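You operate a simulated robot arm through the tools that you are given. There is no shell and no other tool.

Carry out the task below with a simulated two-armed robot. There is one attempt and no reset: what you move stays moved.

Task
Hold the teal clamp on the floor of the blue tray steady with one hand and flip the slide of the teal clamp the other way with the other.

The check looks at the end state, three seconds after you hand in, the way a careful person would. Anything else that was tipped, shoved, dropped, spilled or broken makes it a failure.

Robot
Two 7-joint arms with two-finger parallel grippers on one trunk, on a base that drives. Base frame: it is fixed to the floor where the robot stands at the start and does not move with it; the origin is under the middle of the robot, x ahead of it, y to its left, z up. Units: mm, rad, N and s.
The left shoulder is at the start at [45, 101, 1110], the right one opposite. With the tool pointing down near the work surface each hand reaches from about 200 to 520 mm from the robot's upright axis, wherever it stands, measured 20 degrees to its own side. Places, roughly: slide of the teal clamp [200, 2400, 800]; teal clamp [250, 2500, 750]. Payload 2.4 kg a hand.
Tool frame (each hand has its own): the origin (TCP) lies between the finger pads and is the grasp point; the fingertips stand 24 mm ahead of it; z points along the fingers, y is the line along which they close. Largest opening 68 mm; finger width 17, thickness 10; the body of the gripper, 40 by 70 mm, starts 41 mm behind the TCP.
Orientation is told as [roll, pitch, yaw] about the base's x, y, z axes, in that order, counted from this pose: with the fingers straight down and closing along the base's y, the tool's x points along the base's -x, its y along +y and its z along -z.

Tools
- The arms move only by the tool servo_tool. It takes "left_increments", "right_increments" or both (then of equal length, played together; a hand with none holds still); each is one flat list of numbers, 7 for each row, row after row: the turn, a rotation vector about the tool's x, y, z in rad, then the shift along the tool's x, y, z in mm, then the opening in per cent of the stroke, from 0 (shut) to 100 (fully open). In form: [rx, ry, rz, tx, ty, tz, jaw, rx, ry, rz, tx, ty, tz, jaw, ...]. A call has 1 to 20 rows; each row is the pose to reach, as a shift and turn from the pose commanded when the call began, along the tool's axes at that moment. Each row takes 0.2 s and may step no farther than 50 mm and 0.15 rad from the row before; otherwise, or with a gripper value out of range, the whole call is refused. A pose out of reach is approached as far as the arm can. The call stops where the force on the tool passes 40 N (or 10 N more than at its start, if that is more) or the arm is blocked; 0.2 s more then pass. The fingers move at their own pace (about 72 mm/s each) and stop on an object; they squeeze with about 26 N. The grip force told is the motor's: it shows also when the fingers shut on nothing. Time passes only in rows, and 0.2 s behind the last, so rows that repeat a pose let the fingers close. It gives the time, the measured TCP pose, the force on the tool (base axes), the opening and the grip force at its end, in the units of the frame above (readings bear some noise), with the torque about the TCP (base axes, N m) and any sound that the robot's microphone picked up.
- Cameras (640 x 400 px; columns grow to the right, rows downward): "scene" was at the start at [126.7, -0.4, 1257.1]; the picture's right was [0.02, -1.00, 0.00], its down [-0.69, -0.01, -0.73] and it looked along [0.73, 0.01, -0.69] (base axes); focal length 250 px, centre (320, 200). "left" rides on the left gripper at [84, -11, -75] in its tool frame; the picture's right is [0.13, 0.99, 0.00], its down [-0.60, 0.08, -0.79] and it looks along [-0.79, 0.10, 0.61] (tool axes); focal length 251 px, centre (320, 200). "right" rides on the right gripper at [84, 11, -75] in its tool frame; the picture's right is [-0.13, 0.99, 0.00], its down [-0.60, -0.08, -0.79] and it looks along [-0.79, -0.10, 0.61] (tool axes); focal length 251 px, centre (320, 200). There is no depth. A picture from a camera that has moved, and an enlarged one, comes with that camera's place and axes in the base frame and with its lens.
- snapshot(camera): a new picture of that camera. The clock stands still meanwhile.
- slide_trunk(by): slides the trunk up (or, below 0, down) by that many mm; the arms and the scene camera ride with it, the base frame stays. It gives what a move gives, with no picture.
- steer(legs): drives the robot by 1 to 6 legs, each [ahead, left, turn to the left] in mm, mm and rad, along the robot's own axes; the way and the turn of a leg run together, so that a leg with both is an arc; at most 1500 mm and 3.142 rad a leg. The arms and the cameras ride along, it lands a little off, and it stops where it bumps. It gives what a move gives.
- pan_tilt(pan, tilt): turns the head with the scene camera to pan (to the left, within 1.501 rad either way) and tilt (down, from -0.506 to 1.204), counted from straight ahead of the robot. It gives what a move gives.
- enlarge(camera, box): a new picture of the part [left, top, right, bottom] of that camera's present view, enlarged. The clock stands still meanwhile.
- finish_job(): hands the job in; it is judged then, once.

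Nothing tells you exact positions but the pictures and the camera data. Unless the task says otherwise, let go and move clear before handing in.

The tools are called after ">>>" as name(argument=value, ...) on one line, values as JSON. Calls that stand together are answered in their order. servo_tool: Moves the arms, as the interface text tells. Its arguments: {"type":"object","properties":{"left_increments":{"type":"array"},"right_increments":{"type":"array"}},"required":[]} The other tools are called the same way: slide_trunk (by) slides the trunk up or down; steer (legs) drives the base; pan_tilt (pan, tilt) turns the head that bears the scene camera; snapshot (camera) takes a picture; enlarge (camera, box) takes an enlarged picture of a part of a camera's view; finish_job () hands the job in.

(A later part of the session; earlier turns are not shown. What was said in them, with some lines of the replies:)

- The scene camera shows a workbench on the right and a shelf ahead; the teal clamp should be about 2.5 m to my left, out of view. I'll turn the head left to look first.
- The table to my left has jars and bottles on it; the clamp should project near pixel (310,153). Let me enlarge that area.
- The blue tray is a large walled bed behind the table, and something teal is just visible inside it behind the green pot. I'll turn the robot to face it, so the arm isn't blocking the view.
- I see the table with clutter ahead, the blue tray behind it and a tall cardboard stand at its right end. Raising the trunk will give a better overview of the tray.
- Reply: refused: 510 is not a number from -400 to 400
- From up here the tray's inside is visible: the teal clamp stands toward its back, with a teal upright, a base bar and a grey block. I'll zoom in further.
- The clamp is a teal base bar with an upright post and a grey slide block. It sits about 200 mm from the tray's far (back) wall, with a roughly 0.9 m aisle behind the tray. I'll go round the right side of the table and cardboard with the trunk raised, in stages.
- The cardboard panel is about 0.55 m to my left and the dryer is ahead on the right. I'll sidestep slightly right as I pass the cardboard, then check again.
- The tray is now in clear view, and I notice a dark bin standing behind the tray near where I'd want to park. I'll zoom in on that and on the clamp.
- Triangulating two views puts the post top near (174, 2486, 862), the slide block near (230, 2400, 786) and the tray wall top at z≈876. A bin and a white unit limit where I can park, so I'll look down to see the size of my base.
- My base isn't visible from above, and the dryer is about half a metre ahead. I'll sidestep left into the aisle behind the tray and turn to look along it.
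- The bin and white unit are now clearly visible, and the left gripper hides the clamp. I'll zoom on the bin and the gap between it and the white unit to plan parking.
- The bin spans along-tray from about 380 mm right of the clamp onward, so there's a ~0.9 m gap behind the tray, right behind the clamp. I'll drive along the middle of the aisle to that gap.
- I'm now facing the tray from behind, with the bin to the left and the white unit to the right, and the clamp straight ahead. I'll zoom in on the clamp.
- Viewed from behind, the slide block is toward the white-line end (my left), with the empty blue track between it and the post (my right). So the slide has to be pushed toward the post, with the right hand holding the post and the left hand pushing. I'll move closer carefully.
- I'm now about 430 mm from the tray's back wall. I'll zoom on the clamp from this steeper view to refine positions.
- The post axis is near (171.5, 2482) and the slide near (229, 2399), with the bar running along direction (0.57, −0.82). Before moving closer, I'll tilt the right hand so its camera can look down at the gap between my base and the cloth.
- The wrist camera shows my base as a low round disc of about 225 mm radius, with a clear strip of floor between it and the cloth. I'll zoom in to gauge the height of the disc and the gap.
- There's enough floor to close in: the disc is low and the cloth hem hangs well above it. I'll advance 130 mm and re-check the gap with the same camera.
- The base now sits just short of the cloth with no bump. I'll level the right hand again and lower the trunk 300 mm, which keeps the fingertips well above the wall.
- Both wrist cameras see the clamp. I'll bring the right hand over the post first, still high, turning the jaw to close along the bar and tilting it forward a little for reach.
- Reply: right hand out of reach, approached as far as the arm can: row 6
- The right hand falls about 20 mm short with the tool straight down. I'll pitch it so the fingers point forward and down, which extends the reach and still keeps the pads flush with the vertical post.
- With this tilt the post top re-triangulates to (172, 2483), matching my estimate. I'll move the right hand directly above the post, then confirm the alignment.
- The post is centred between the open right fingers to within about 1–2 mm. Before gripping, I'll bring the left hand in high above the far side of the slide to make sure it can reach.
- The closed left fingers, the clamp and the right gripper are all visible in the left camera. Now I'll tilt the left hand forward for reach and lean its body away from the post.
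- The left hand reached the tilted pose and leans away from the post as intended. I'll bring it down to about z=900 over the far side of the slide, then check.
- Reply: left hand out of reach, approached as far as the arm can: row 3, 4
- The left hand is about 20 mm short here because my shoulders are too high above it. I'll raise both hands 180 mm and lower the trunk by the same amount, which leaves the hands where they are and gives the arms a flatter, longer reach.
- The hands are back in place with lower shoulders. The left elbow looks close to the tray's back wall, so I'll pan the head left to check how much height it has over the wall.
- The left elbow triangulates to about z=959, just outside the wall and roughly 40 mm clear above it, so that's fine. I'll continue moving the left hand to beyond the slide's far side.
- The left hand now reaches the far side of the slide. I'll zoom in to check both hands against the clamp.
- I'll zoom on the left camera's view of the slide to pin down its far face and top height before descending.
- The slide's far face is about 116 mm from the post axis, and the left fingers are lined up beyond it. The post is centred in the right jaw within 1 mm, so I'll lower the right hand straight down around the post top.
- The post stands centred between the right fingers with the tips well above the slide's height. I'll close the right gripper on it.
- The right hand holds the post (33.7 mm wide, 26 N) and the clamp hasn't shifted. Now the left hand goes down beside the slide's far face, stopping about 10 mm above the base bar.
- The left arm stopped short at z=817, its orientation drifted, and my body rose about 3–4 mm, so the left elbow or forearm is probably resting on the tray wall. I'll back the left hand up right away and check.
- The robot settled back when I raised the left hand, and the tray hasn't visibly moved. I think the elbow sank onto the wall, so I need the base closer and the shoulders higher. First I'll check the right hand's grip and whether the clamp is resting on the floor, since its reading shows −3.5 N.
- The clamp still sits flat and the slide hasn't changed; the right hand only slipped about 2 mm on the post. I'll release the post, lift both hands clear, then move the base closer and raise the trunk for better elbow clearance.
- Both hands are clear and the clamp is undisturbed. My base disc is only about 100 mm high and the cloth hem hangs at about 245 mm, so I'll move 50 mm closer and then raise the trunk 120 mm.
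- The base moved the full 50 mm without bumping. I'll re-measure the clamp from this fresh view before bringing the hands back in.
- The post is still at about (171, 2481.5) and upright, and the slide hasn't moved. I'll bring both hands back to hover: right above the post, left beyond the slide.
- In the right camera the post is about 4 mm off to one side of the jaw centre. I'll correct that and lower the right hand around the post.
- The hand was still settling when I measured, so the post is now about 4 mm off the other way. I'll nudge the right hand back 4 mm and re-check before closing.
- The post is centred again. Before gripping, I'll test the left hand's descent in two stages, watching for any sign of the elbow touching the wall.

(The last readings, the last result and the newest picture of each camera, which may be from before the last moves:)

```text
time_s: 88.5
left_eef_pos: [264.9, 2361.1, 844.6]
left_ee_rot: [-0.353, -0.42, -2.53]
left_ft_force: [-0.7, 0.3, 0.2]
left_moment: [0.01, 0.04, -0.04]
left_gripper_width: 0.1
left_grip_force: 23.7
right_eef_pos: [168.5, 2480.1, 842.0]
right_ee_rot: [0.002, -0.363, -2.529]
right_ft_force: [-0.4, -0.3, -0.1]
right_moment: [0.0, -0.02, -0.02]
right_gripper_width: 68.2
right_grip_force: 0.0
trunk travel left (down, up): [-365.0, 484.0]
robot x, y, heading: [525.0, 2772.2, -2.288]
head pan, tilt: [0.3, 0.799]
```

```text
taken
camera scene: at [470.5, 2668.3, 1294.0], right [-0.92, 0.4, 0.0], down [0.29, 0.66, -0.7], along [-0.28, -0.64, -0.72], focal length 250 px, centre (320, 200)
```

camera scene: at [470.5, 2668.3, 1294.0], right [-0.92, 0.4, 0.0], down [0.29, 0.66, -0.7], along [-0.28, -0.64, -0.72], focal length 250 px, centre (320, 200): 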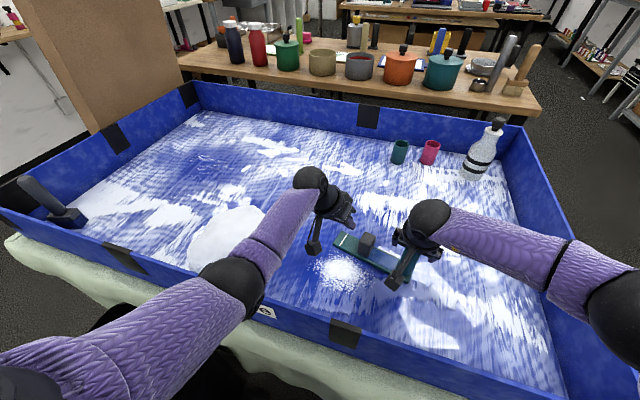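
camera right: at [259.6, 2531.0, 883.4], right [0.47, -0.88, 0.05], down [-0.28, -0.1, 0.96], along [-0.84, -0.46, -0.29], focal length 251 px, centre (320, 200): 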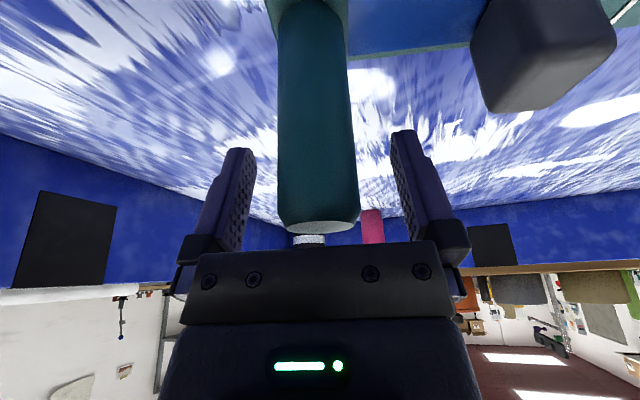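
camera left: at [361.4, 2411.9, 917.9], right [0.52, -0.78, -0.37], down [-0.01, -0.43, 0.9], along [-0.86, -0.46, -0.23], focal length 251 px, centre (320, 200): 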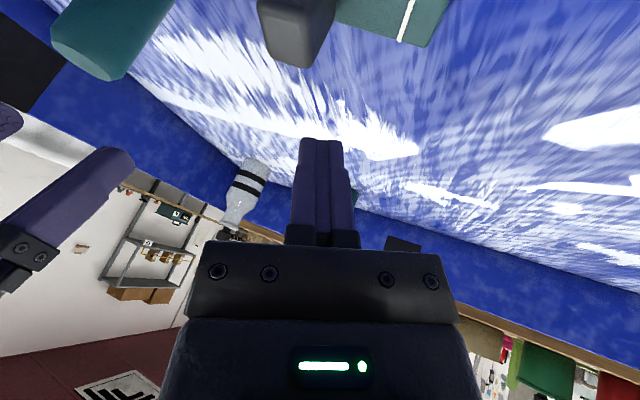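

No drift this time, and the body height is unchanged. I'll continue the left hand down to about z=805.

>>> servo_tool(left_increments=[0, 0, 0, 5.4, 4.2, 11.4, 0, 0, 0, 0, 10.8, 8.3, 22.8, 0, 0, 0, 0, 16.1, 12.4, 33.9, 0, 0, 0, 0, 16.1, 12.4, 33.9, 0])

>>> snapshot(camera="left")

>>> enlarge(camera="scene", box=[280, 160, 460, 300])

>>> snapshot(camera="right")

```text
time_s: 89.5
left_eef_pos: [266.0, 2363.3, 805.1]
left_ee_rot: [-0.352, -0.419, -2.532]
left_ft_force: [0.3, -0.8, -0.6]
left_moment: [-0.01, 0.01, 0.0]
left_gripper_width: 0.0
left_grip_force: 23.9
right_eef_pos: [168.8, 2480.8, 842.8]
right_ee_rot: [0.003, -0.363, -2.53]
right_ft_force: [-0.6, 0.0, -0.5]
right_moment: [0.0, 0.01, 0.01]
right_gripper_width: 67.9
right_grip_force: 0.1
trunk travel left (down, up): [-365.0, 484.0]
robot x, y, heading: [524.9, 2771.1, -2.288]
head pan, tilt: [0.3, 0.799]
```

```text
taken
camera left: at [361.6, 2411.9, 838.1], right [0.52, -0.78, -0.37], down [-0.01, -0.43, 0.9], along [-0.86, -0.46, -0.23], focal length 251 px, centre (320, 200)
```

left: 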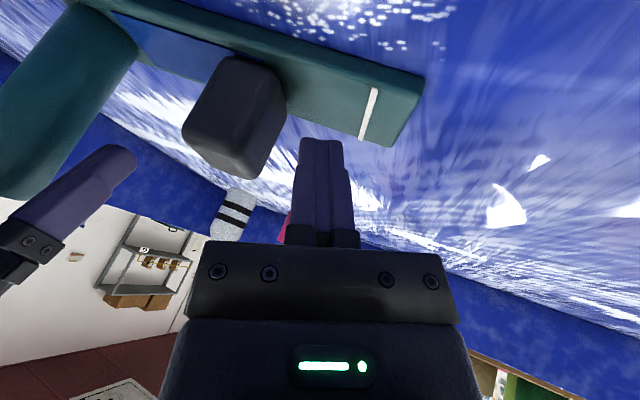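

```text
2.86 times, centred on (370, 230) of scene
camera zoom: at [470.5, 2668.3, 1294.0], right [-0.92, 0.4, 0.0], down [0.29, 0.66, -0.7], along [-0.28, -0.64, -0.72], focal length 714 px, centre (177, 114)
```

zoom: 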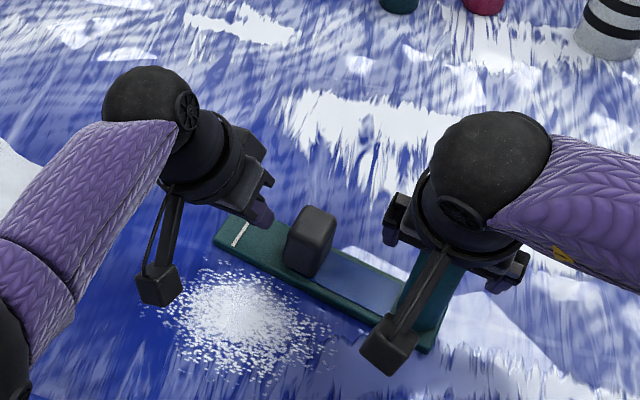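

```text
taken
camera right: at [259.5, 2531.0, 883.4], right [0.47, -0.88, 0.05], down [-0.28, -0.1, 0.96], along [-0.84, -0.46, -0.29], focal length 251 px, centre (320, 200)
```

right: 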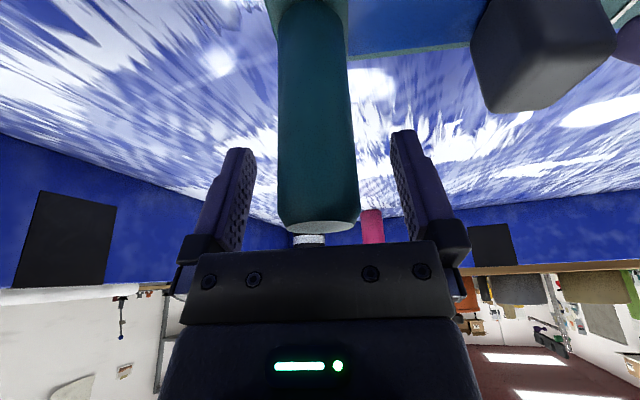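

The left hand is in place beside the slide with no contact anywhere, and the post remains centred in the right jaw. Now I'll close the right gripper on the post.

>>> servo_tool(right_increments=[0, 0, 0, 0, 0, 0, 60, 0, 0, 0, 0, 0, 0, 54, 0, 0, 0, 0, 0, 0, 30, 0, 0, 0, 0, 0, 0, 0, 0, 0, 0, 0, 0, 0, 0])

>>> enlarge(camera="scene", box=[280, 160, 460, 300])

```text
time_s: 90.7
left_eef_pos: [266.2, 2362.3, 804.8]
left_ee_rot: [-0.354, -0.419, -2.531]
left_ft_force: [-0.1, 0.1, 0.0]
left_moment: [-0.02, 0.0, -0.02]
left_gripper_width: 0.0
left_grip_force: 23.6
right_eef_pos: [168.7, 2480.6, 843.2]
right_ee_rot: [0.001, -0.363, -2.528]
right_ft_force: [-0.9, 1.2, 1.1]
right_moment: [0.25, 0.13, 0.03]
right_gripper_width: 33.5
right_grip_force: 25.4
trunk travel left (down, up): [-365.0, 484.0]
robot x, y, heading: [528.5, 2772.1, -2.287]
head pan, tilt: [0.3, 0.799]
```

```text
2.86 times, centred on (370, 230) of scene
camera zoom: at [470.5, 2668.4, 1294.0], right [-0.92, 0.4, 0.0], down [0.29, 0.66, -0.7], along [-0.28, -0.64, -0.72], focal length 714 px, centre (177, 114)
```

zoom: 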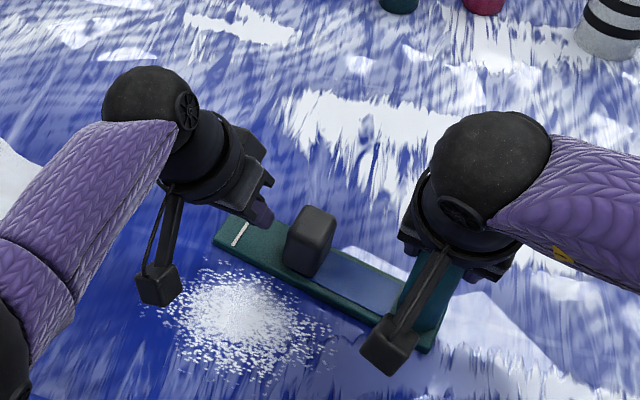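

The post is held firmly and the clamp hasn't moved. I'll now push the left fingers toward the post along the bar in small steps, watching the forces.

>>> servo_tool(left_increments=[0, 0, 0, 0, -4.7, 1.7, 0, 0, 0, 0, 0, -9.4, 3.4, 0, 0, 0, 0, 0, -14.1, 5.1, 0, 0, 0, 0, 0, -18.8, 6.9, 0, 0, 0, 0, 0, -23.5, 8.6, 0])

>>> enlarge(camera="scene", box=[280, 160, 460, 300])

>>> snapshot(camera="left")

```text
time_s: 91.9
left_eef_pos: [251.7, 2382.2, 805.8]
left_ee_rot: [-0.347, -0.422, -2.533]
left_ft_force: [12.3, -22.2, -2.4]
left_moment: [-0.39, -0.23, 0.19]
left_gripper_width: 0.2
left_grip_force: 23.2
right_eef_pos: [167.6, 2481.1, 842.9]
right_ee_rot: [-0.001, -0.363, -2.533]
right_ft_force: [-11.7, 19.7, 6.6]
right_moment: [-0.22, -0.39, 0.3]
right_gripper_width: 33.7
right_grip_force: 26.6
trunk travel left (down, up): [-365.0, 484.0]
robot x, y, heading: [524.4, 2771.9, -2.287]
head pan, tilt: [0.3, 0.799]
```

```text
2.86 times, centred on (370, 230) of scene
camera zoom: at [470.8, 2668.5, 1294.1], right [-0.92, 0.4, 0.0], down [0.29, 0.66, -0.7], along [-0.28, -0.64, -0.72], focal length 714 px, centre (177, 114)
```

zoom: 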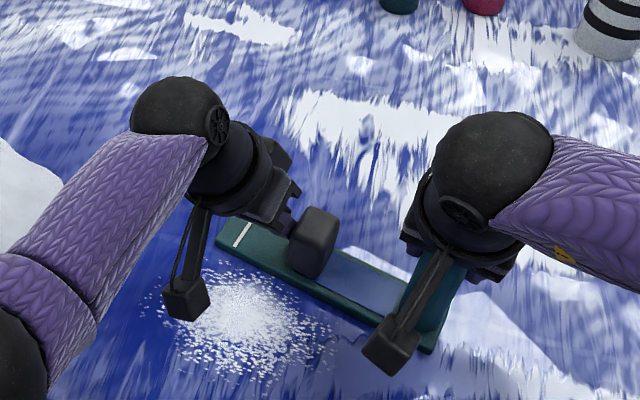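

```text
taken
camera left: at [348.6, 2430.2, 839.1], right [0.52, -0.77, -0.36], down [-0.01, -0.43, 0.9], along [-0.85, -0.46, -0.23], focal length 251 px, centre (320, 200)
```

left: 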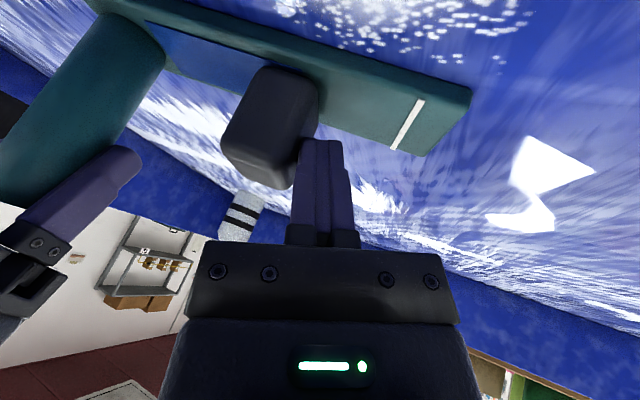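

The fingers have met the slide: about 25 N on the left hand with a matching reaction on the right, and the slide has barely moved. I'll zoom in to see whether it's starting to slide before pushing harder.

>>> enlarge(camera="scene", box=[325, 210, 415, 270])

>>> enlarge(camera="left", box=[100, 0, 480, 220])

>>> enlarge(camera="right", box=[240, 0, 640, 240])

```text
6.67 times, centred on (370, 240) of scene
camera zoom: at [470.8, 2668.5, 1294.1], right [-0.92, 0.4, 0.0], down [0.29, 0.66, -0.7], along [-0.28, -0.64, -0.72], focal length 1666 px, centre (-13, -67)
```

zoom: 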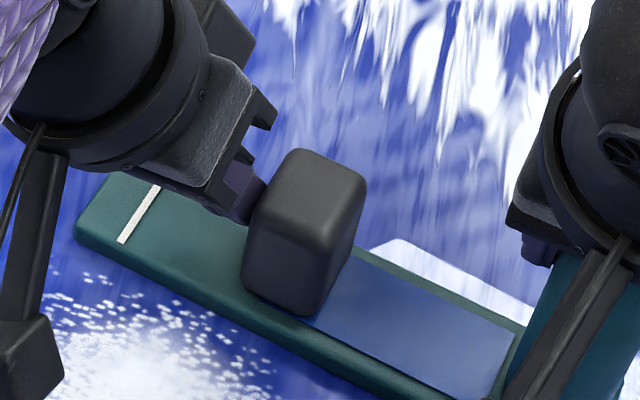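

```text
1.68 times, centred on (290, 110) of left
camera zoom: at [348.6, 2430.2, 839.1], right [0.52, -0.77, -0.36], down [-0.01, -0.43, 0.9], along [-0.85, -0.46, -0.23], focal length 424 px, centre (370, 352)
```

zoom: 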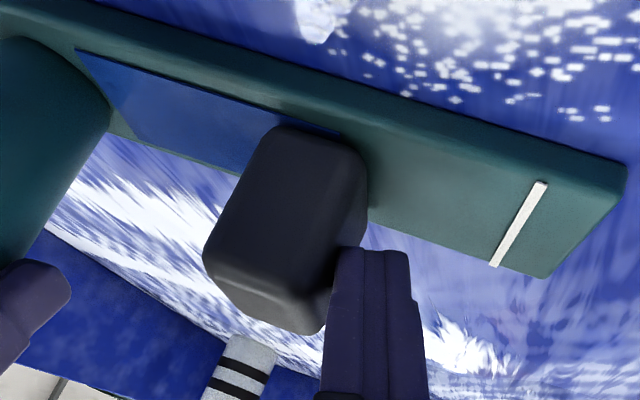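

```text
1.60 times, centred on (440, 120) of right
camera zoom: at [258.5, 2531.7, 883.3], right [0.47, -0.88, 0.04], down [-0.28, -0.1, 0.96], along [-0.84, -0.46, -0.29], focal length 402 px, centre (128, 328)
```

zoom: 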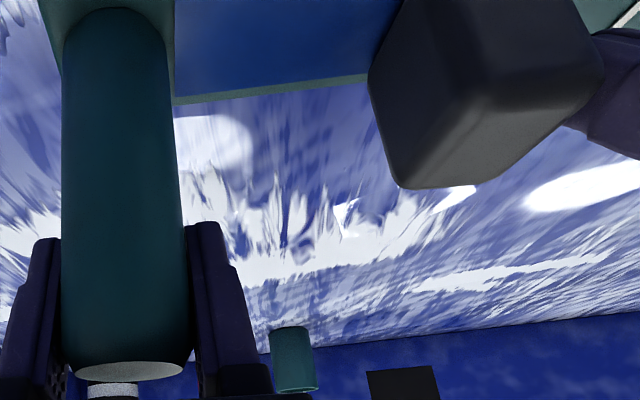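

At 25 N the slide hasn't moved relative to the bar, only about 1 mm of give in the arms. It may need a stronger push to break free, so I'll press a few millimetres further, staying under the 40 N limit.

>>> servo_tool(left_increments=[0, 0, 0, 0, -1.4, 0.5, 0, 0, 0, 0, 0, -2.8, 1.0, 0, 0, 0, 0, 0, -2.8, 1.0, 0])

>>> enlarge(camera="scene", box=[325, 210, 415, 270])

```text
time_s: 92.4
left_eef_pos: [252.7, 2381.6, 805.6]
left_ee_rot: [-0.343, -0.421, -2.531]
left_ft_force: [5.0, -9.0, 1.9]
left_moment: [-0.1, -0.07, 0.08]
left_gripper_width: 0.2
left_grip_force: 24.1
right_eef_pos: [165.4, 2483.4, 842.2]
right_ee_rot: [-0.006, -0.364, -2.532]
right_ft_force: [-5.5, 9.0, 2.8]
right_moment: [-0.36, -0.6, 0.23]
right_gripper_width: 33.6
right_grip_force: 25.6
trunk travel left (down, up): [-365.0, 484.0]
robot x, y, heading: [526.7, 2767.6, -2.283]
head pan, tilt: [0.3, 0.799]
stopped in row 2 (left hand): the force on the tool passed its limit at 42 N (the readings are from after the stop); the commanded pose is now the measured one
```

```text
6.67 times, centred on (370, 240) of scene
camera zoom: at [470.9, 2668.7, 1294.0], right [-0.92, 0.4, 0.0], down [0.29, 0.66, -0.7], along [-0.28, -0.64, -0.72], focal length 1666 px, centre (-13, -67)
```

zoom: 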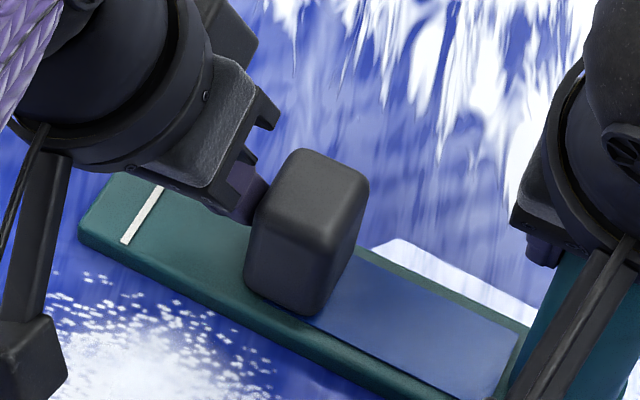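

Even at 42 N the slide didn't budge, so this direction looks like its end stop. I'll back off the left hand and check how everything settles before testing the other direction gently.

>>> servo_tool(left_increments=[0, 0, 0, 0, 7, -2.6, 0, 0, 0, 0, 0, 14.1, -5.1, 0, 0, 0, 0, 0, 14.1, -5.1, 0])

>>> enlarge(camera="scene", box=[325, 210, 415, 270])

>>> snapshot(camera="right")

```text
time_s: 93.2
left_eef_pos: [261.5, 2371.4, 805.6]
left_ee_rot: [-0.344, -0.419, -2.531]
left_ft_force: [-0.2, 0.0, 0.1]
left_moment: [-0.04, 0.0, 0.0]
left_gripper_width: 0.0
left_grip_force: 23.5
right_eef_pos: [167.2, 2480.7, 842.3]
right_ee_rot: [-0.004, -0.363, -2.534]
right_ft_force: [-0.8, 0.1, 2.6]
right_moment: [-0.43, -0.35, -0.01]
right_gripper_width: 33.6
right_grip_force: 26.1
trunk travel left (down, up): [-365.0, 484.0]
robot x, y, heading: [525.9, 2769.7, -2.289]
head pan, tilt: [0.3, 0.799]
```

```text
6.67 times, centred on (370, 240) of scene
camera zoom: at [470.6, 2668.4, 1294.0], right [-0.92, 0.4, 0.0], down [0.29, 0.66, -0.7], along [-0.28, -0.64, -0.72], focal length 1666 px, centre (-13, -67)
```

zoom: 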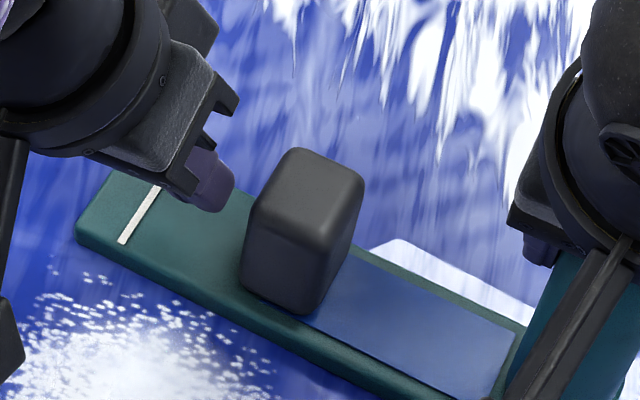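

```text
taken
camera right: at [258.0, 2531.7, 883.2], right [0.47, -0.88, 0.04], down [-0.28, -0.1, 0.96], along [-0.84, -0.46, -0.29], focal length 251 px, centre (320, 200)
```

right: 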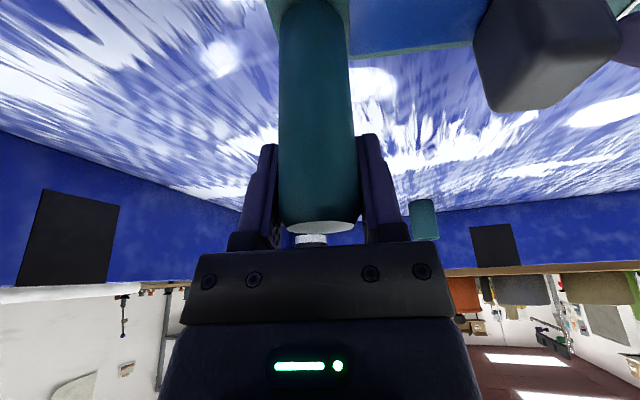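

Everything relaxed back and the clamp is in place. The blue plate ends exactly under the block's centre and at the post on the other side. So it is probably part of the slide, already stopped against the post, and the slide should travel toward the white line instead. I'll move the left fingers over to the post side of the block to push it that way.

>>> servo_tool(left_increments=[0, 0, 0, -18.6, -14.2, -39, 0, 0, 0, 0, -22, -48.6, -24.8, 0, 0, 0, 0, -25.5, -82.9, -10.6, 0, 0, 0, 0, -25.5, -82.9, -10.6, 0])

>>> enlarge(camera="scene", box=[280, 160, 460, 300])

>>> snapshot(camera="left")

>>> snapshot(camera="right")

```text
time_s: 94.2
left_eef_pos: [211.1, 2428.8, 851.4]
left_ee_rot: [-0.344, -0.42, -2.53]
left_ft_force: [-0.2, -0.1, 0.2]
left_moment: [0.01, 0.03, -0.02]
left_gripper_width: 0.1
left_grip_force: 23.3
right_eef_pos: [165.7, 2481.6, 842.9]
right_ee_rot: [-0.001, -0.363, -2.531]
right_ft_force: [0.8, 0.5, 2.9]
right_moment: [-0.37, -0.31, 0.06]
right_gripper_width: 33.6
right_grip_force: 26.2
trunk travel left (down, up): [-365.0, 484.0]
robot x, y, heading: [525.1, 2769.2, -2.291]
head pan, tilt: [0.3, 0.799]
```

```text
2.86 times, centred on (370, 230) of scene
camera zoom: at [470.7, 2668.6, 1294.0], right [-0.92, 0.4, 0.0], down [0.29, 0.66, -0.7], along [-0.28, -0.64, -0.72], focal length 714 px, centre (177, 114)
```

zoom: 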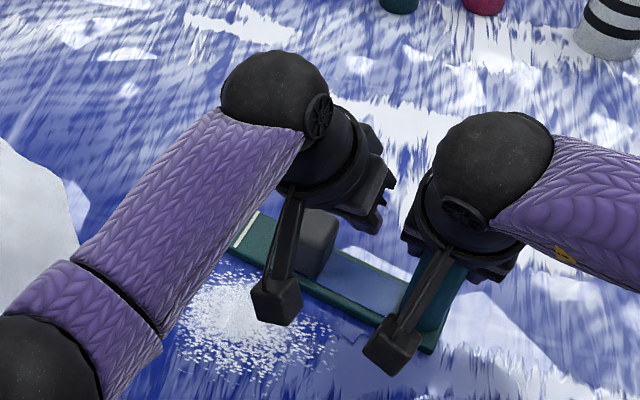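

```text
taken
camera left: at [307.6, 2478.2, 885.1], right [0.52, -0.78, -0.36], down [-0.01, -0.43, 0.9], along [-0.85, -0.46, -0.23], focal length 251 px, centre (320, 200)
```

left: 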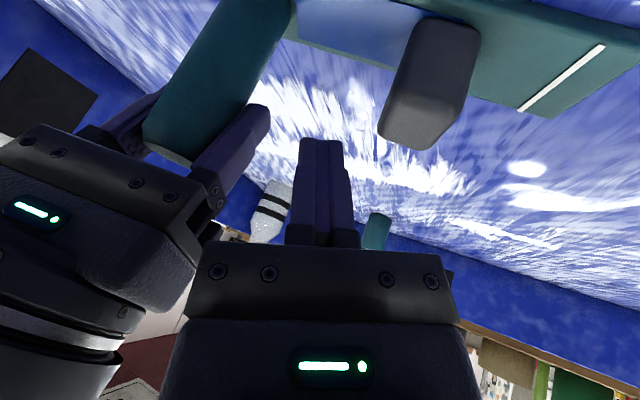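

```text
taken
camera right: at [258.0, 2531.9, 883.1], right [0.47, -0.88, 0.04], down [-0.28, -0.1, 0.96], along [-0.84, -0.46, -0.29], focal length 251 px, centre (320, 200)
```

right: 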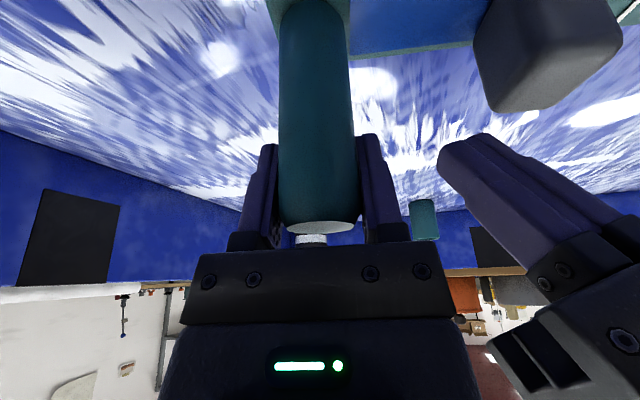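

The left fingertips are now between the post and the block, with a safe gap to the right gripper. I'll lower them to about z=806 next to the block's post-side face.

>>> servo_tool(left_increments=[0, 0, 0, 9.4, 7.2, 19.7, 0, 0, 0, 0, 18.6, 14.2, 39, 0, 0, 0, 0, 18.6, 14.2, 39, 0])

>>> snapshot(camera="left")

>>> snapshot(camera="right")

```text
time_s: 95.0
left_eef_pos: [212.8, 2429.8, 806.7]
left_ee_rot: [-0.345, -0.42, -2.53]
left_ft_force: [-1.3, 0.0, 1.5]
left_moment: [-0.03, -0.01, -0.02]
left_gripper_width: 0.1
left_grip_force: 23.6
right_eef_pos: [167.5, 2481.3, 843.0]
right_ee_rot: [-0.003, -0.362, -2.532]
right_ft_force: [1.1, 0.2, 2.1]
right_moment: [-0.36, -0.25, 0.08]
right_gripper_width: 33.4
right_grip_force: 26.0
trunk travel left (down, up): [-365.0, 484.0]
robot x, y, heading: [527.9, 2773.4, -2.288]
head pan, tilt: [0.3, 0.799]
```

```text
taken
camera left: at [308.2, 2477.3, 838.9], right [0.52, -0.78, -0.36], down [-0.01, -0.43, 0.9], along [-0.85, -0.46, -0.23], focal length 251 px, centre (320, 200)
```

left: 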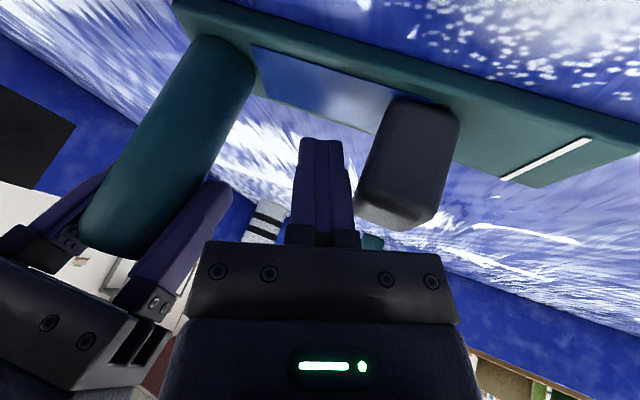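

```text
taken
camera right: at [258.0, 2531.9, 883.1], right [0.47, -0.88, 0.04], down [-0.28, -0.1, 0.96], along [-0.84, -0.46, -0.29], focal length 251 px, centre (320, 200)
```

right: 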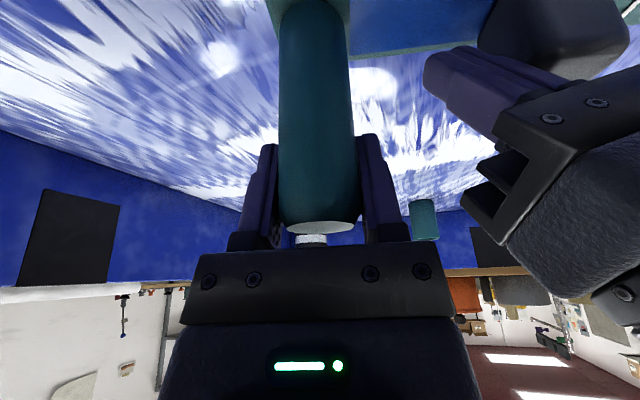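

The fingers are alongside the block's post-side face. I'll push gently toward the white line in small steps and watch the force.

>>> servo_tool(left_increments=[0, 0, 0, 0, 3.8, -1.4, 0, 0, 0, 0, 0, 7.5, -2.7, 0, 0, 0, 0, 0, 10.3, -3.8, 0, 0, 0, 0, 0, 13.2, -4.8, 0])

>>> enlarge(camera="scene", box=[280, 160, 460, 300])

>>> snapshot(camera="left")

```text
time_s: 96.0
left_eef_pos: [218.5, 2415.5, 806.1]
left_ee_rot: [-0.346, -0.422, -2.529]
left_ft_force: [0.0, 0.5, 0.9]
left_moment: [-0.02, -0.02, 0.0]
left_gripper_width: 0.0
left_grip_force: 23.4
right_eef_pos: [166.1, 2482.3, 842.5]
right_ee_rot: [-0.003, -0.364, -2.532]
right_ft_force: [0.8, -1.2, 1.2]
right_moment: [-0.51, -0.36, 0.02]
right_gripper_width: 33.8
right_grip_force: 25.7
trunk travel left (down, up): [-365.0, 484.0]
robot x, y, heading: [527.6, 2769.7, -2.282]
head pan, tilt: [0.3, 0.799]
```

```text
2.86 times, centred on (370, 230) of scene
camera zoom: at [470.7, 2668.5, 1294.0], right [-0.92, 0.4, 0.0], down [0.29, 0.66, -0.7], along [-0.28, -0.64, -0.72], focal length 714 px, centre (177, 114)
```

zoom: 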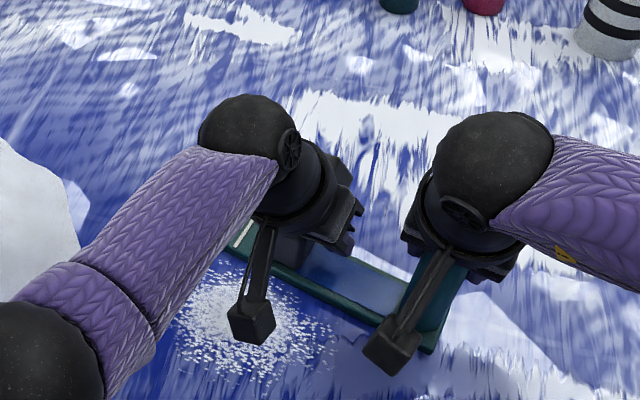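

```text
taken
camera left: at [314.3, 2464.1, 839.1], right [0.52, -0.77, -0.36], down [-0.01, -0.43, 0.9], along [-0.85, -0.47, -0.23], focal length 251 px, centre (320, 200)
```

left: 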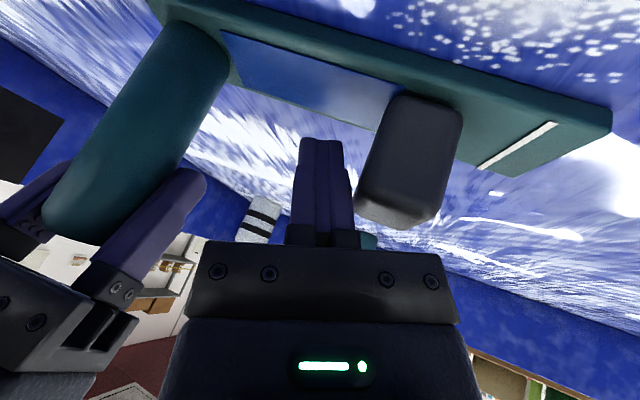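

The slide is moving with the fingers toward the white line at very low force. I'll keep pushing in small steps.

>>> servo_tool(left_increments=[0, 0, 0, 0, 3.8, -1.4, 0, 0, 0, 0, 0, 7.5, -2.7, 0, 0, 0, 0, 0, 11.3, -4.1, 0, 0, 0, 0, 0, 15.1, -5.4, 0, 0, 0, 0, 0, 18.8, -6.8, 0])

>>> snapshot(camera="left")

>>> enlarge(camera="scene", box=[280, 160, 460, 300])

```text
time_s: 97.2
left_eef_pos: [231.5, 2398.7, 805.7]
left_ee_rot: [-0.345, -0.421, -2.529]
left_ft_force: [-1.0, 1.7, 2.0]
left_moment: [-0.04, -0.01, 0.01]
left_gripper_width: 0.1
left_grip_force: 23.8
right_eef_pos: [166.2, 2482.6, 841.5]
right_ee_rot: [-0.004, -0.364, -2.532]
right_ft_force: [0.2, -1.8, 1.2]
right_moment: [-0.47, -0.38, 0.0]
right_gripper_width: 33.5
right_grip_force: 25.9
trunk travel left (down, up): [-365.0, 484.0]
robot x, y, heading: [530.2, 2773.9, -2.285]
head pan, tilt: [0.3, 0.799]
```

```text
taken
camera left: at [326.2, 2447.2, 838.6], right [0.52, -0.77, -0.36], down [-0.01, -0.43, 0.9], along [-0.85, -0.47, -0.23], focal length 251 px, centre (320, 200)
```

left: 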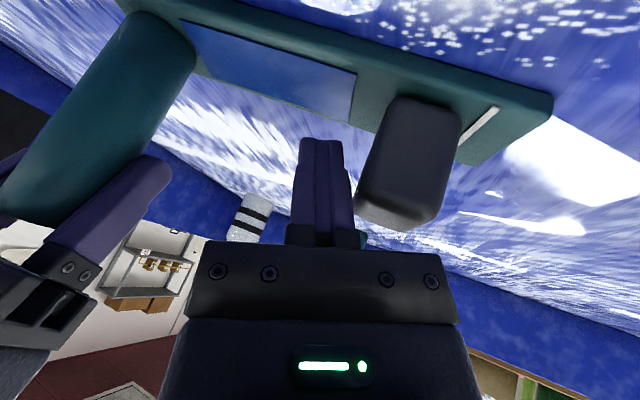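

```text
2.86 times, centred on (370, 230) of scene
camera zoom: at [470.8, 2668.5, 1294.0], right [-0.92, 0.4, 0.0], down [0.29, 0.66, -0.7], along [-0.28, -0.64, -0.72], focal length 714 px, centre (177, 114)
```

zoom: 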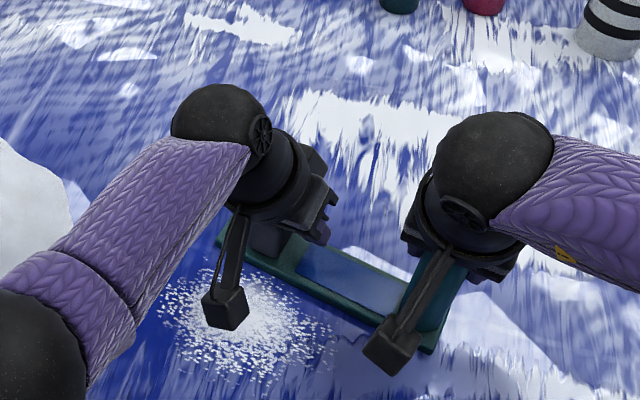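

The blue panel is now fully uncovered and the block is close to the white line, still at about 2 N. I'll continue in smaller steps until it reaches its stop.

>>> servo_tool(left_increments=[0, 0, 0, 0, 2.8, -1.0, 0, 0, 0, 0, 0, 5.6, -2.0, 0, 0, 0, 0, 0, 8.5, -3.1, 0, 0, 0, 0, 0, 11.3, -4.1, 0])

>>> snapshot(camera="left")

```text
time_s: 98.2
left_eef_pos: [236.9, 2387.5, 805.6]
left_ee_rot: [-0.346, -0.422, -2.531]
left_ft_force: [-1.4, 0.3, 1.3]
left_moment: [0.01, -0.03, 0.05]
left_gripper_width: 0.2
left_grip_force: 23.1
right_eef_pos: [167.2, 2481.8, 842.1]
right_ee_rot: [-0.003, -0.364, -2.533]
right_ft_force: [2.2, -2.0, 1.0]
right_moment: [-0.49, -0.22, 0.08]
right_gripper_width: 33.7
right_grip_force: 26.0
trunk travel left (down, up): [-365.0, 484.0]
robot x, y, heading: [526.3, 2772.3, -2.287]
head pan, tilt: [0.3, 0.799]
```

```text
taken
camera left: at [333.1, 2437.5, 838.2], right [0.52, -0.77, -0.36], down [-0.01, -0.43, 0.9], along [-0.85, -0.46, -0.23], focal length 251 px, centre (320, 200)
```

left: 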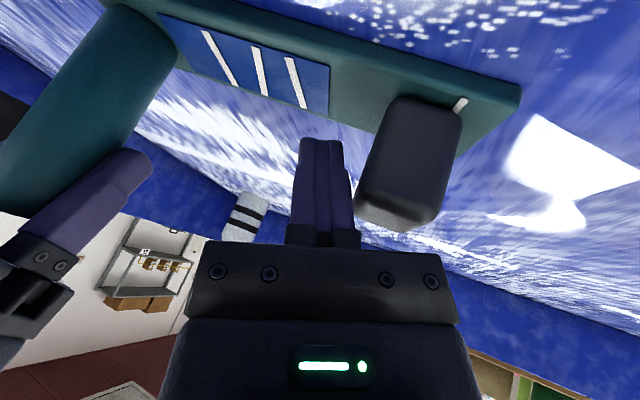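

Three white marks just appeared on the blue panel, so the slide has switched state. I'll push on gently to make sure it's fully seated at its end.

>>> servo_tool(left_increments=[0, 0, 0, 0, 1.9, -0.7, 0, 0, 0, 0, 0, 3.8, -1.4, 0, 0, 0, 0, 0, 5.6, -2.0, 0])

>>> snapshot(camera="left")

```text
time_s: 99.0
left_eef_pos: [241.0, 2383.1, 804.0]
left_ee_rot: [-0.344, -0.419, -2.532]
left_ft_force: [-0.2, 0.8, 0.9]
left_moment: [0.03, -0.01, 0.01]
left_gripper_width: 0.0
left_grip_force: 23.6
right_eef_pos: [166.6, 2482.4, 842.7]
right_ee_rot: [-0.003, -0.362, -2.533]
right_ft_force: [1.5, -1.0, 0.6]
right_moment: [-0.39, -0.37, 0.04]
right_gripper_width: 33.8
right_grip_force: 25.5
trunk travel left (down, up): [-365.0, 484.0]
robot x, y, heading: [527.5, 2770.6, -2.288]
head pan, tilt: [0.3, 0.799]
```

```text
taken
camera left: at [337.1, 2432.7, 837.6], right [0.52, -0.77, -0.36], down [-0.01, -0.43, 0.9], along [-0.85, -0.46, -0.23], focal length 251 px, centre (320, 200)
```

left: 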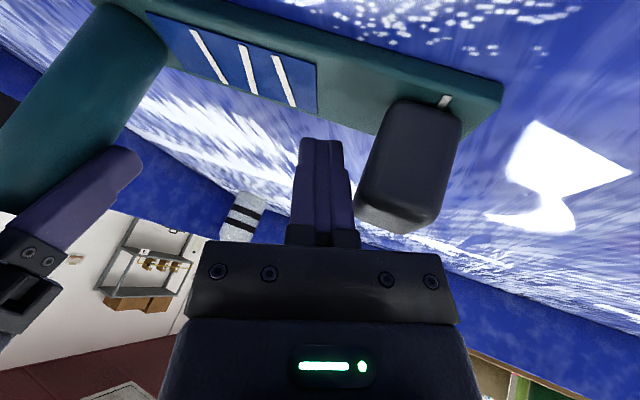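

It's still moving freely and now sits over the white line. A few more millimetres to find the end stop.

>>> servo_tool(left_increments=[0, 0, 0, 0, 1.9, -0.7, 0, 0, 0, 0, 0, 3.8, -1.4, 0, 0, 0, 0, 0, 5.6, -2.0, 0])

>>> snapshot(camera="left")

>>> enlarge(camera="scene", box=[280, 160, 460, 300])

```text
time_s: 99.8
left_eef_pos: [244.3, 2378.7, 806.2]
left_ee_rot: [-0.345, -0.42, -2.531]
left_ft_force: [-1.8, 3.0, 0.6]
left_moment: [0.0, -0.11, 0.05]
left_gripper_width: 0.0
left_grip_force: 24.0
right_eef_pos: [166.6, 2481.1, 841.7]
right_ee_rot: [-0.003, -0.361, -2.534]
right_ft_force: [1.7, -2.8, 1.2]
right_moment: [-0.28, -0.19, -0.03]
right_gripper_width: 33.6
right_grip_force: 26.6
trunk travel left (down, up): [-365.0, 484.0]
robot x, y, heading: [524.3, 2771.6, -2.287]
head pan, tilt: [0.3, 0.799]
```

```text
taken
camera left: at [340.2, 2428.3, 838.6], right [0.52, -0.77, -0.36], down [-0.01, -0.43, 0.9], along [-0.85, -0.46, -0.23], focal length 251 px, centre (320, 200)
```

left: 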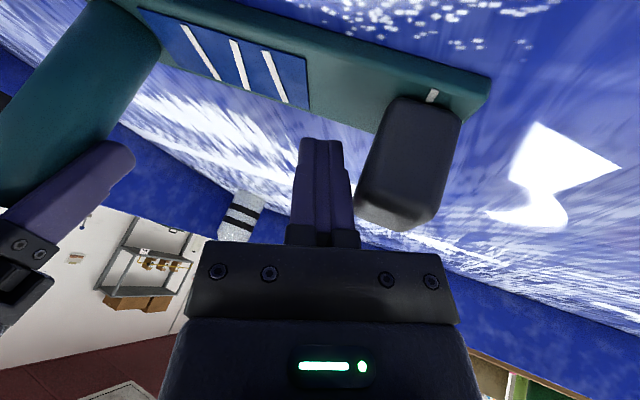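

```text
2.86 times, centred on (370, 230) of scene
camera zoom: at [470.6, 2668.5, 1294.0], right [-0.92, 0.4, 0.0], down [0.29, 0.66, -0.7], along [-0.28, -0.64, -0.72], focal length 714 px, centre (177, 114)
```

zoom: 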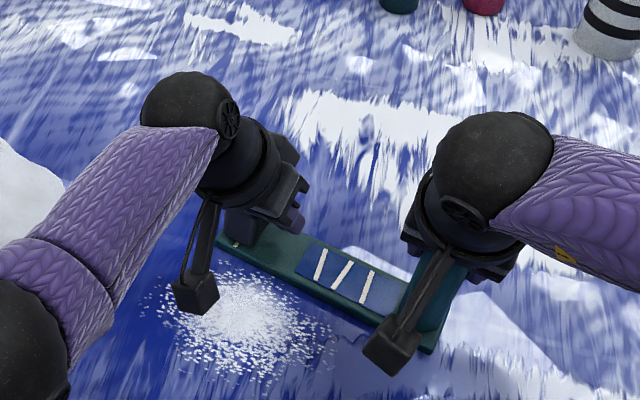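

The force is beginning to rise (about 3.5 N), so the end stop should be close. I'll add small steps, letting the force tell me when it's seated.

>>> servo_tool(left_increments=[0, 0, 0, 0, 1.4, -0.5, 0, 0, 0, 0, 0, 2.8, -1.0, 0, 0, 0, 0, 0, 2.8, -1.0, 0])

>>> snapshot(camera="left")

```text
time_s: 100.6
left_eef_pos: [246.7, 2377.3, 806.6]
left_ee_rot: [-0.346, -0.421, -2.532]
left_ft_force: [-8.0, 13.8, 3.4]
left_moment: [-0.1, -0.07, 0.21]
left_gripper_width: 0.3
left_grip_force: 23.7
right_eef_pos: [168.2, 2481.1, 842.3]
right_ee_rot: [-0.002, -0.363, -2.53]
right_ft_force: [9.2, -14.0, 0.3]
right_moment: [-0.35, -0.15, -0.26]
right_gripper_width: 33.7
right_grip_force: 26.5
trunk travel left (down, up): [-365.0, 484.0]
robot x, y, heading: [528.7, 2770.9, -2.291]
head pan, tilt: [0.3, 0.799]
```

```text
taken
camera left: at [341.2, 2426.4, 839.0], right [0.52, -0.77, -0.36], down [-0.01, -0.43, 0.9], along [-0.85, -0.46, -0.23], focal length 251 px, centre (320, 200)
```

left: 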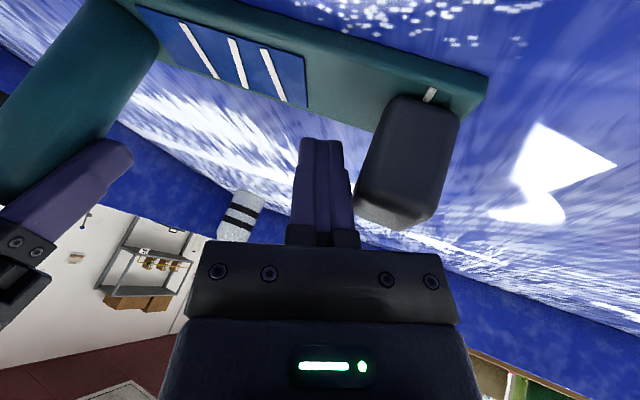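

The force jumped to 16 N: the slide is seated at its end stop, centred on the white line, with the panel now showing three marks. I'll back the left fingers off the block and lift them straight up.

>>> servo_tool(left_increments=[0, 0, 0, 0, -4.7, 1.7, 0, 0, 0, 0, 0, -9.4, 3.4, 0, 0, 0, 0, -12.2, -18.8, -22.3, 0, 0, 0, 0, -24.5, -28.2, -48, 0, 0, 0, 0, -40.8, -40.7, -82.3, 0, 0, 0, 0, -57.1, -53.2, -116.6, 0])

>>> enlarge(camera="scene", box=[280, 160, 460, 300])

>>> snapshot(camera="right")

```text
time_s: 102.0
left_eef_pos: [240.1, 2387.9, 945.4]
left_ee_rot: [-0.345, -0.42, -2.53]
left_ft_force: [-0.2, 0.8, 1.0]
left_moment: [-0.02, 0.0, 0.0]
left_gripper_width: 0.0
left_grip_force: 23.5
right_eef_pos: [166.6, 2481.8, 842.3]
right_ee_rot: [-0.001, -0.363, -2.533]
right_ft_force: [-1.4, 2.1, 2.9]
right_moment: [-0.34, -0.05, -0.11]
right_gripper_width: 33.7
right_grip_force: 25.6
trunk travel left (down, up): [-365.0, 484.0]
robot x, y, heading: [527.6, 2767.8, -2.287]
head pan, tilt: [0.3, 0.799]
```

```text
2.86 times, centred on (370, 230) of scene
camera zoom: at [470.5, 2668.7, 1294.0], right [-0.92, 0.4, 0.0], down [0.29, 0.66, -0.7], along [-0.28, -0.64, -0.72], focal length 714 px, centre (177, 114)
```

zoom: 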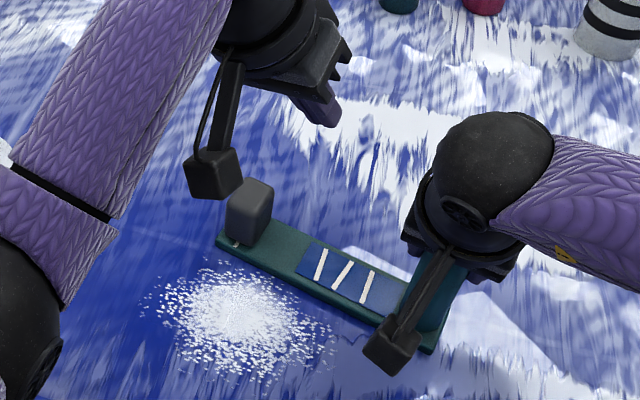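

```text
taken
camera right: at [257.7, 2532.0, 883.1], right [0.47, -0.88, 0.04], down [-0.27, -0.1, 0.96], along [-0.84, -0.46, -0.29], focal length 251 px, centre (320, 200)
```

right: 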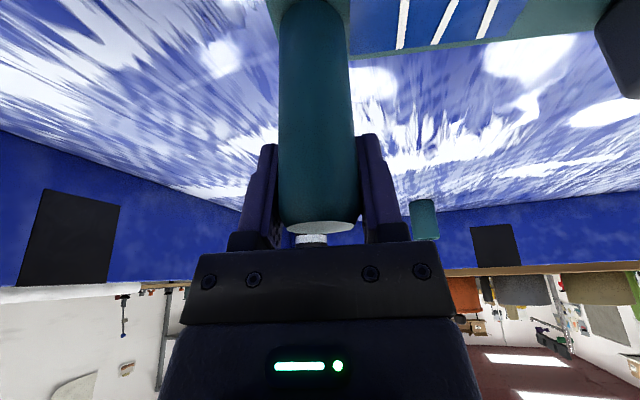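

The slide stays at the white-line end and the panel shows its marks, with the left hand well clear. Now I'll release the post with the right hand and lift straight up.

>>> servo_tool(right_increments=[0, 0, 0, 0, 0, 0, 60, 0, 0, 0, 0, 0, 0, 80, 0, 0, 0, 0, 0, 0, 100, 0, 0, 0, 0, 0, 0, 100])

>>> servo_tool(right_increments=[0, 0, 0, -10.6, 0, -28, 100, 0, 0, 0, -21.3, 0, -56.1, 100, 0, 0, 0, -37.2, 0, -98.2, 100, 0, 0, 0, -53, 0, -140.3, 100])

>>> snapshot(camera="scene")

>>> enlarge(camera="scene", box=[310, 210, 450, 300])

```text
time_s: 103.0
left_eef_pos: [241.1, 2387.7, 944.5]
left_ee_rot: [-0.345, -0.423, -2.533]
left_ft_force: [0.4, 0.3, 0.6]
left_moment: [-0.01, -0.02, 0.03]
left_gripper_width: 0.0
left_grip_force: 23.7
right_eef_pos: [167.4, 2481.2, 842.4]
right_ee_rot: [-0.001, -0.362, -2.532]
right_ft_force: [-0.2, -1.0, -0.5]
right_moment: [0.01, 0.01, -0.03]
right_gripper_width: 68.3
right_grip_force: 0.0
trunk travel left (down, up): [-365.0, 484.0]
robot x, y, heading: [527.9, 2769.8, -2.284]
head pan, tilt: [0.3, 0.799]
```

```text
time_s: 104.0
left_eef_pos: [240.8, 2387.7, 944.7]
left_ee_rot: [-0.345, -0.42, -2.53]
left_ft_force: [-1.0, 0.3, -0.1]
left_moment: [0.03, 0.0, 0.05]
left_gripper_width: 0.2
left_grip_force: 23.5
right_eef_pos: [170.5, 2480.5, 992.0]
right_ee_rot: [-0.004, -0.364, -2.533]
right_ft_force: [-0.7, 0.0, 0.1]
right_moment: [0.03, -0.02, 0.01]
right_gripper_width: 68.0
right_grip_force: 0.2
trunk travel left (down, up): [-365.0, 484.0]
robot x, y, heading: [520.5, 2771.0, -2.286]
head pan, tilt: [0.3, 0.799]
```

```text
taken
camera scene: at [470.6, 2668.3, 1294.0], right [-0.92, 0.4, 0.0], down [0.29, 0.66, -0.7], along [-0.28, -0.64, -0.72], focal length 250 px, centre (320, 200)
```

scene: 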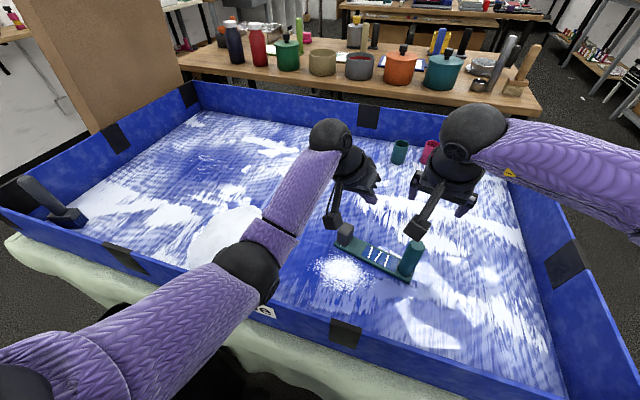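

```text
4.44 times, centred on (380, 255) of scene
camera zoom: at [470.6, 2668.3, 1294.0], right [-0.92, 0.4, 0.0], down [0.29, 0.66, -0.7], along [-0.28, -0.64, -0.72], focal length 1111 px, centre (53, -44)
```

zoom: 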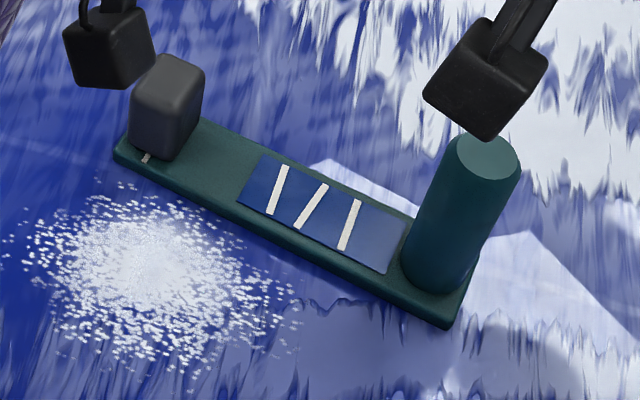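

The slide now sits over the white line, the clamp stands flat where it was, and the powder and other items look undisturbed. I'll raise the trunk to move both hands well clear and take a last look.

>>> slide_trunk(by=200)

>>> snapshot(camera="scene")

>>> snapshot(camera="left")

```text
time_s: 106.2
left_eef_pos: [239.3, 2385.4, 1144.4]
left_ee_rot: [-0.347, -0.42, -2.531]
left_ft_force: [0.1, -1.3, 0.2]
left_moment: [-0.01, 0.04, -0.02]
left_gripper_width: 0.0
left_grip_force: 23.2
right_eef_pos: [168.3, 2480.4, 1191.7]
right_ee_rot: [-0.004, -0.363, -2.532]
right_ft_force: [-0.4, 0.0, 0.4]
right_moment: [0.01, 0.0, -0.01]
right_gripper_width: 68.0
right_grip_force: 0.1
trunk travel left (down, up): [-565.0, 284.0]
robot x, y, heading: [530.9, 2771.6, -2.281]
head pan, tilt: [0.3, 0.799]
```

```text
taken
camera scene: at [484.3, 2684.1, 1494.9], right [-0.92, 0.4, 0.0], down [0.29, 0.66, -0.7], along [-0.28, -0.64, -0.72], focal length 250 px, centre (320, 200)
```

scene: 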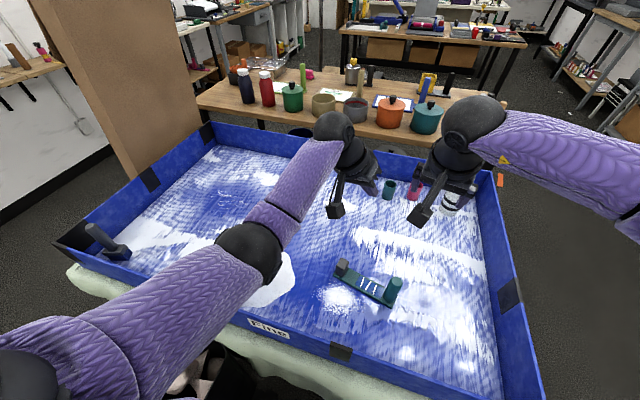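

```text
taken
camera left: at [335.6, 2434.2, 1178.3], right [0.52, -0.78, -0.36], down [-0.01, -0.43, 0.9], along [-0.85, -0.46, -0.23], focal length 251 px, centre (320, 200)
```

left: 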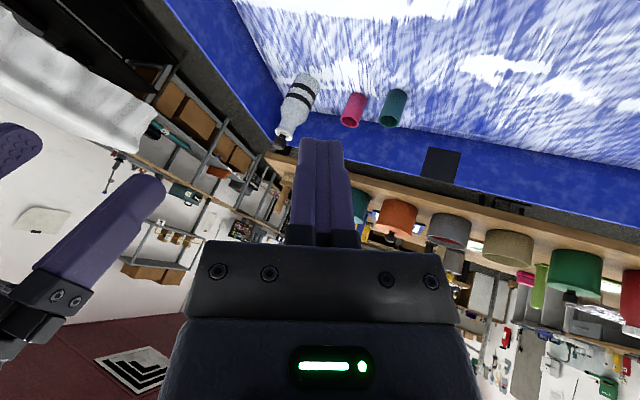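

The slide is seated at its other end and the clamp is standing in the tray. The bottle, cups, powder and bin look undisturbed, and both hands are clear, so I'm handing in.

>>> finish_job()

```text
The job is handed in.
```

I flipped the slide of the teal clamp to its other end and handed the job in. My right hand held the clamp by its post while my left hand pushed.

- **End state:** the slide sits against its end stop, over the white line. The blue panel beside it now shows three white marks that weren't there before. The clamp stands flat on the tray floor, within a few millimetres of where it started, and both hands are open or clear of it.
- **Wrong direction first:** I first pushed the slide toward the post, up to 42 N. It didn't move, because that was already its stop. Pushed toward the white line, it moved with about 2 N.
- **Contact with the tray:** on an earlier attempt my left arm blocked while I lowered the hand, most likely with the elbow on the tray's back wall. My body and the held clamp rose about 4 mm, and everything settled when I backed off. I let go, moved the base closer and gripped the post again. I saw no shift in the tray or anything around it afterwards.

In the final view the bottle, cups, powder and bin looked undisturbed.
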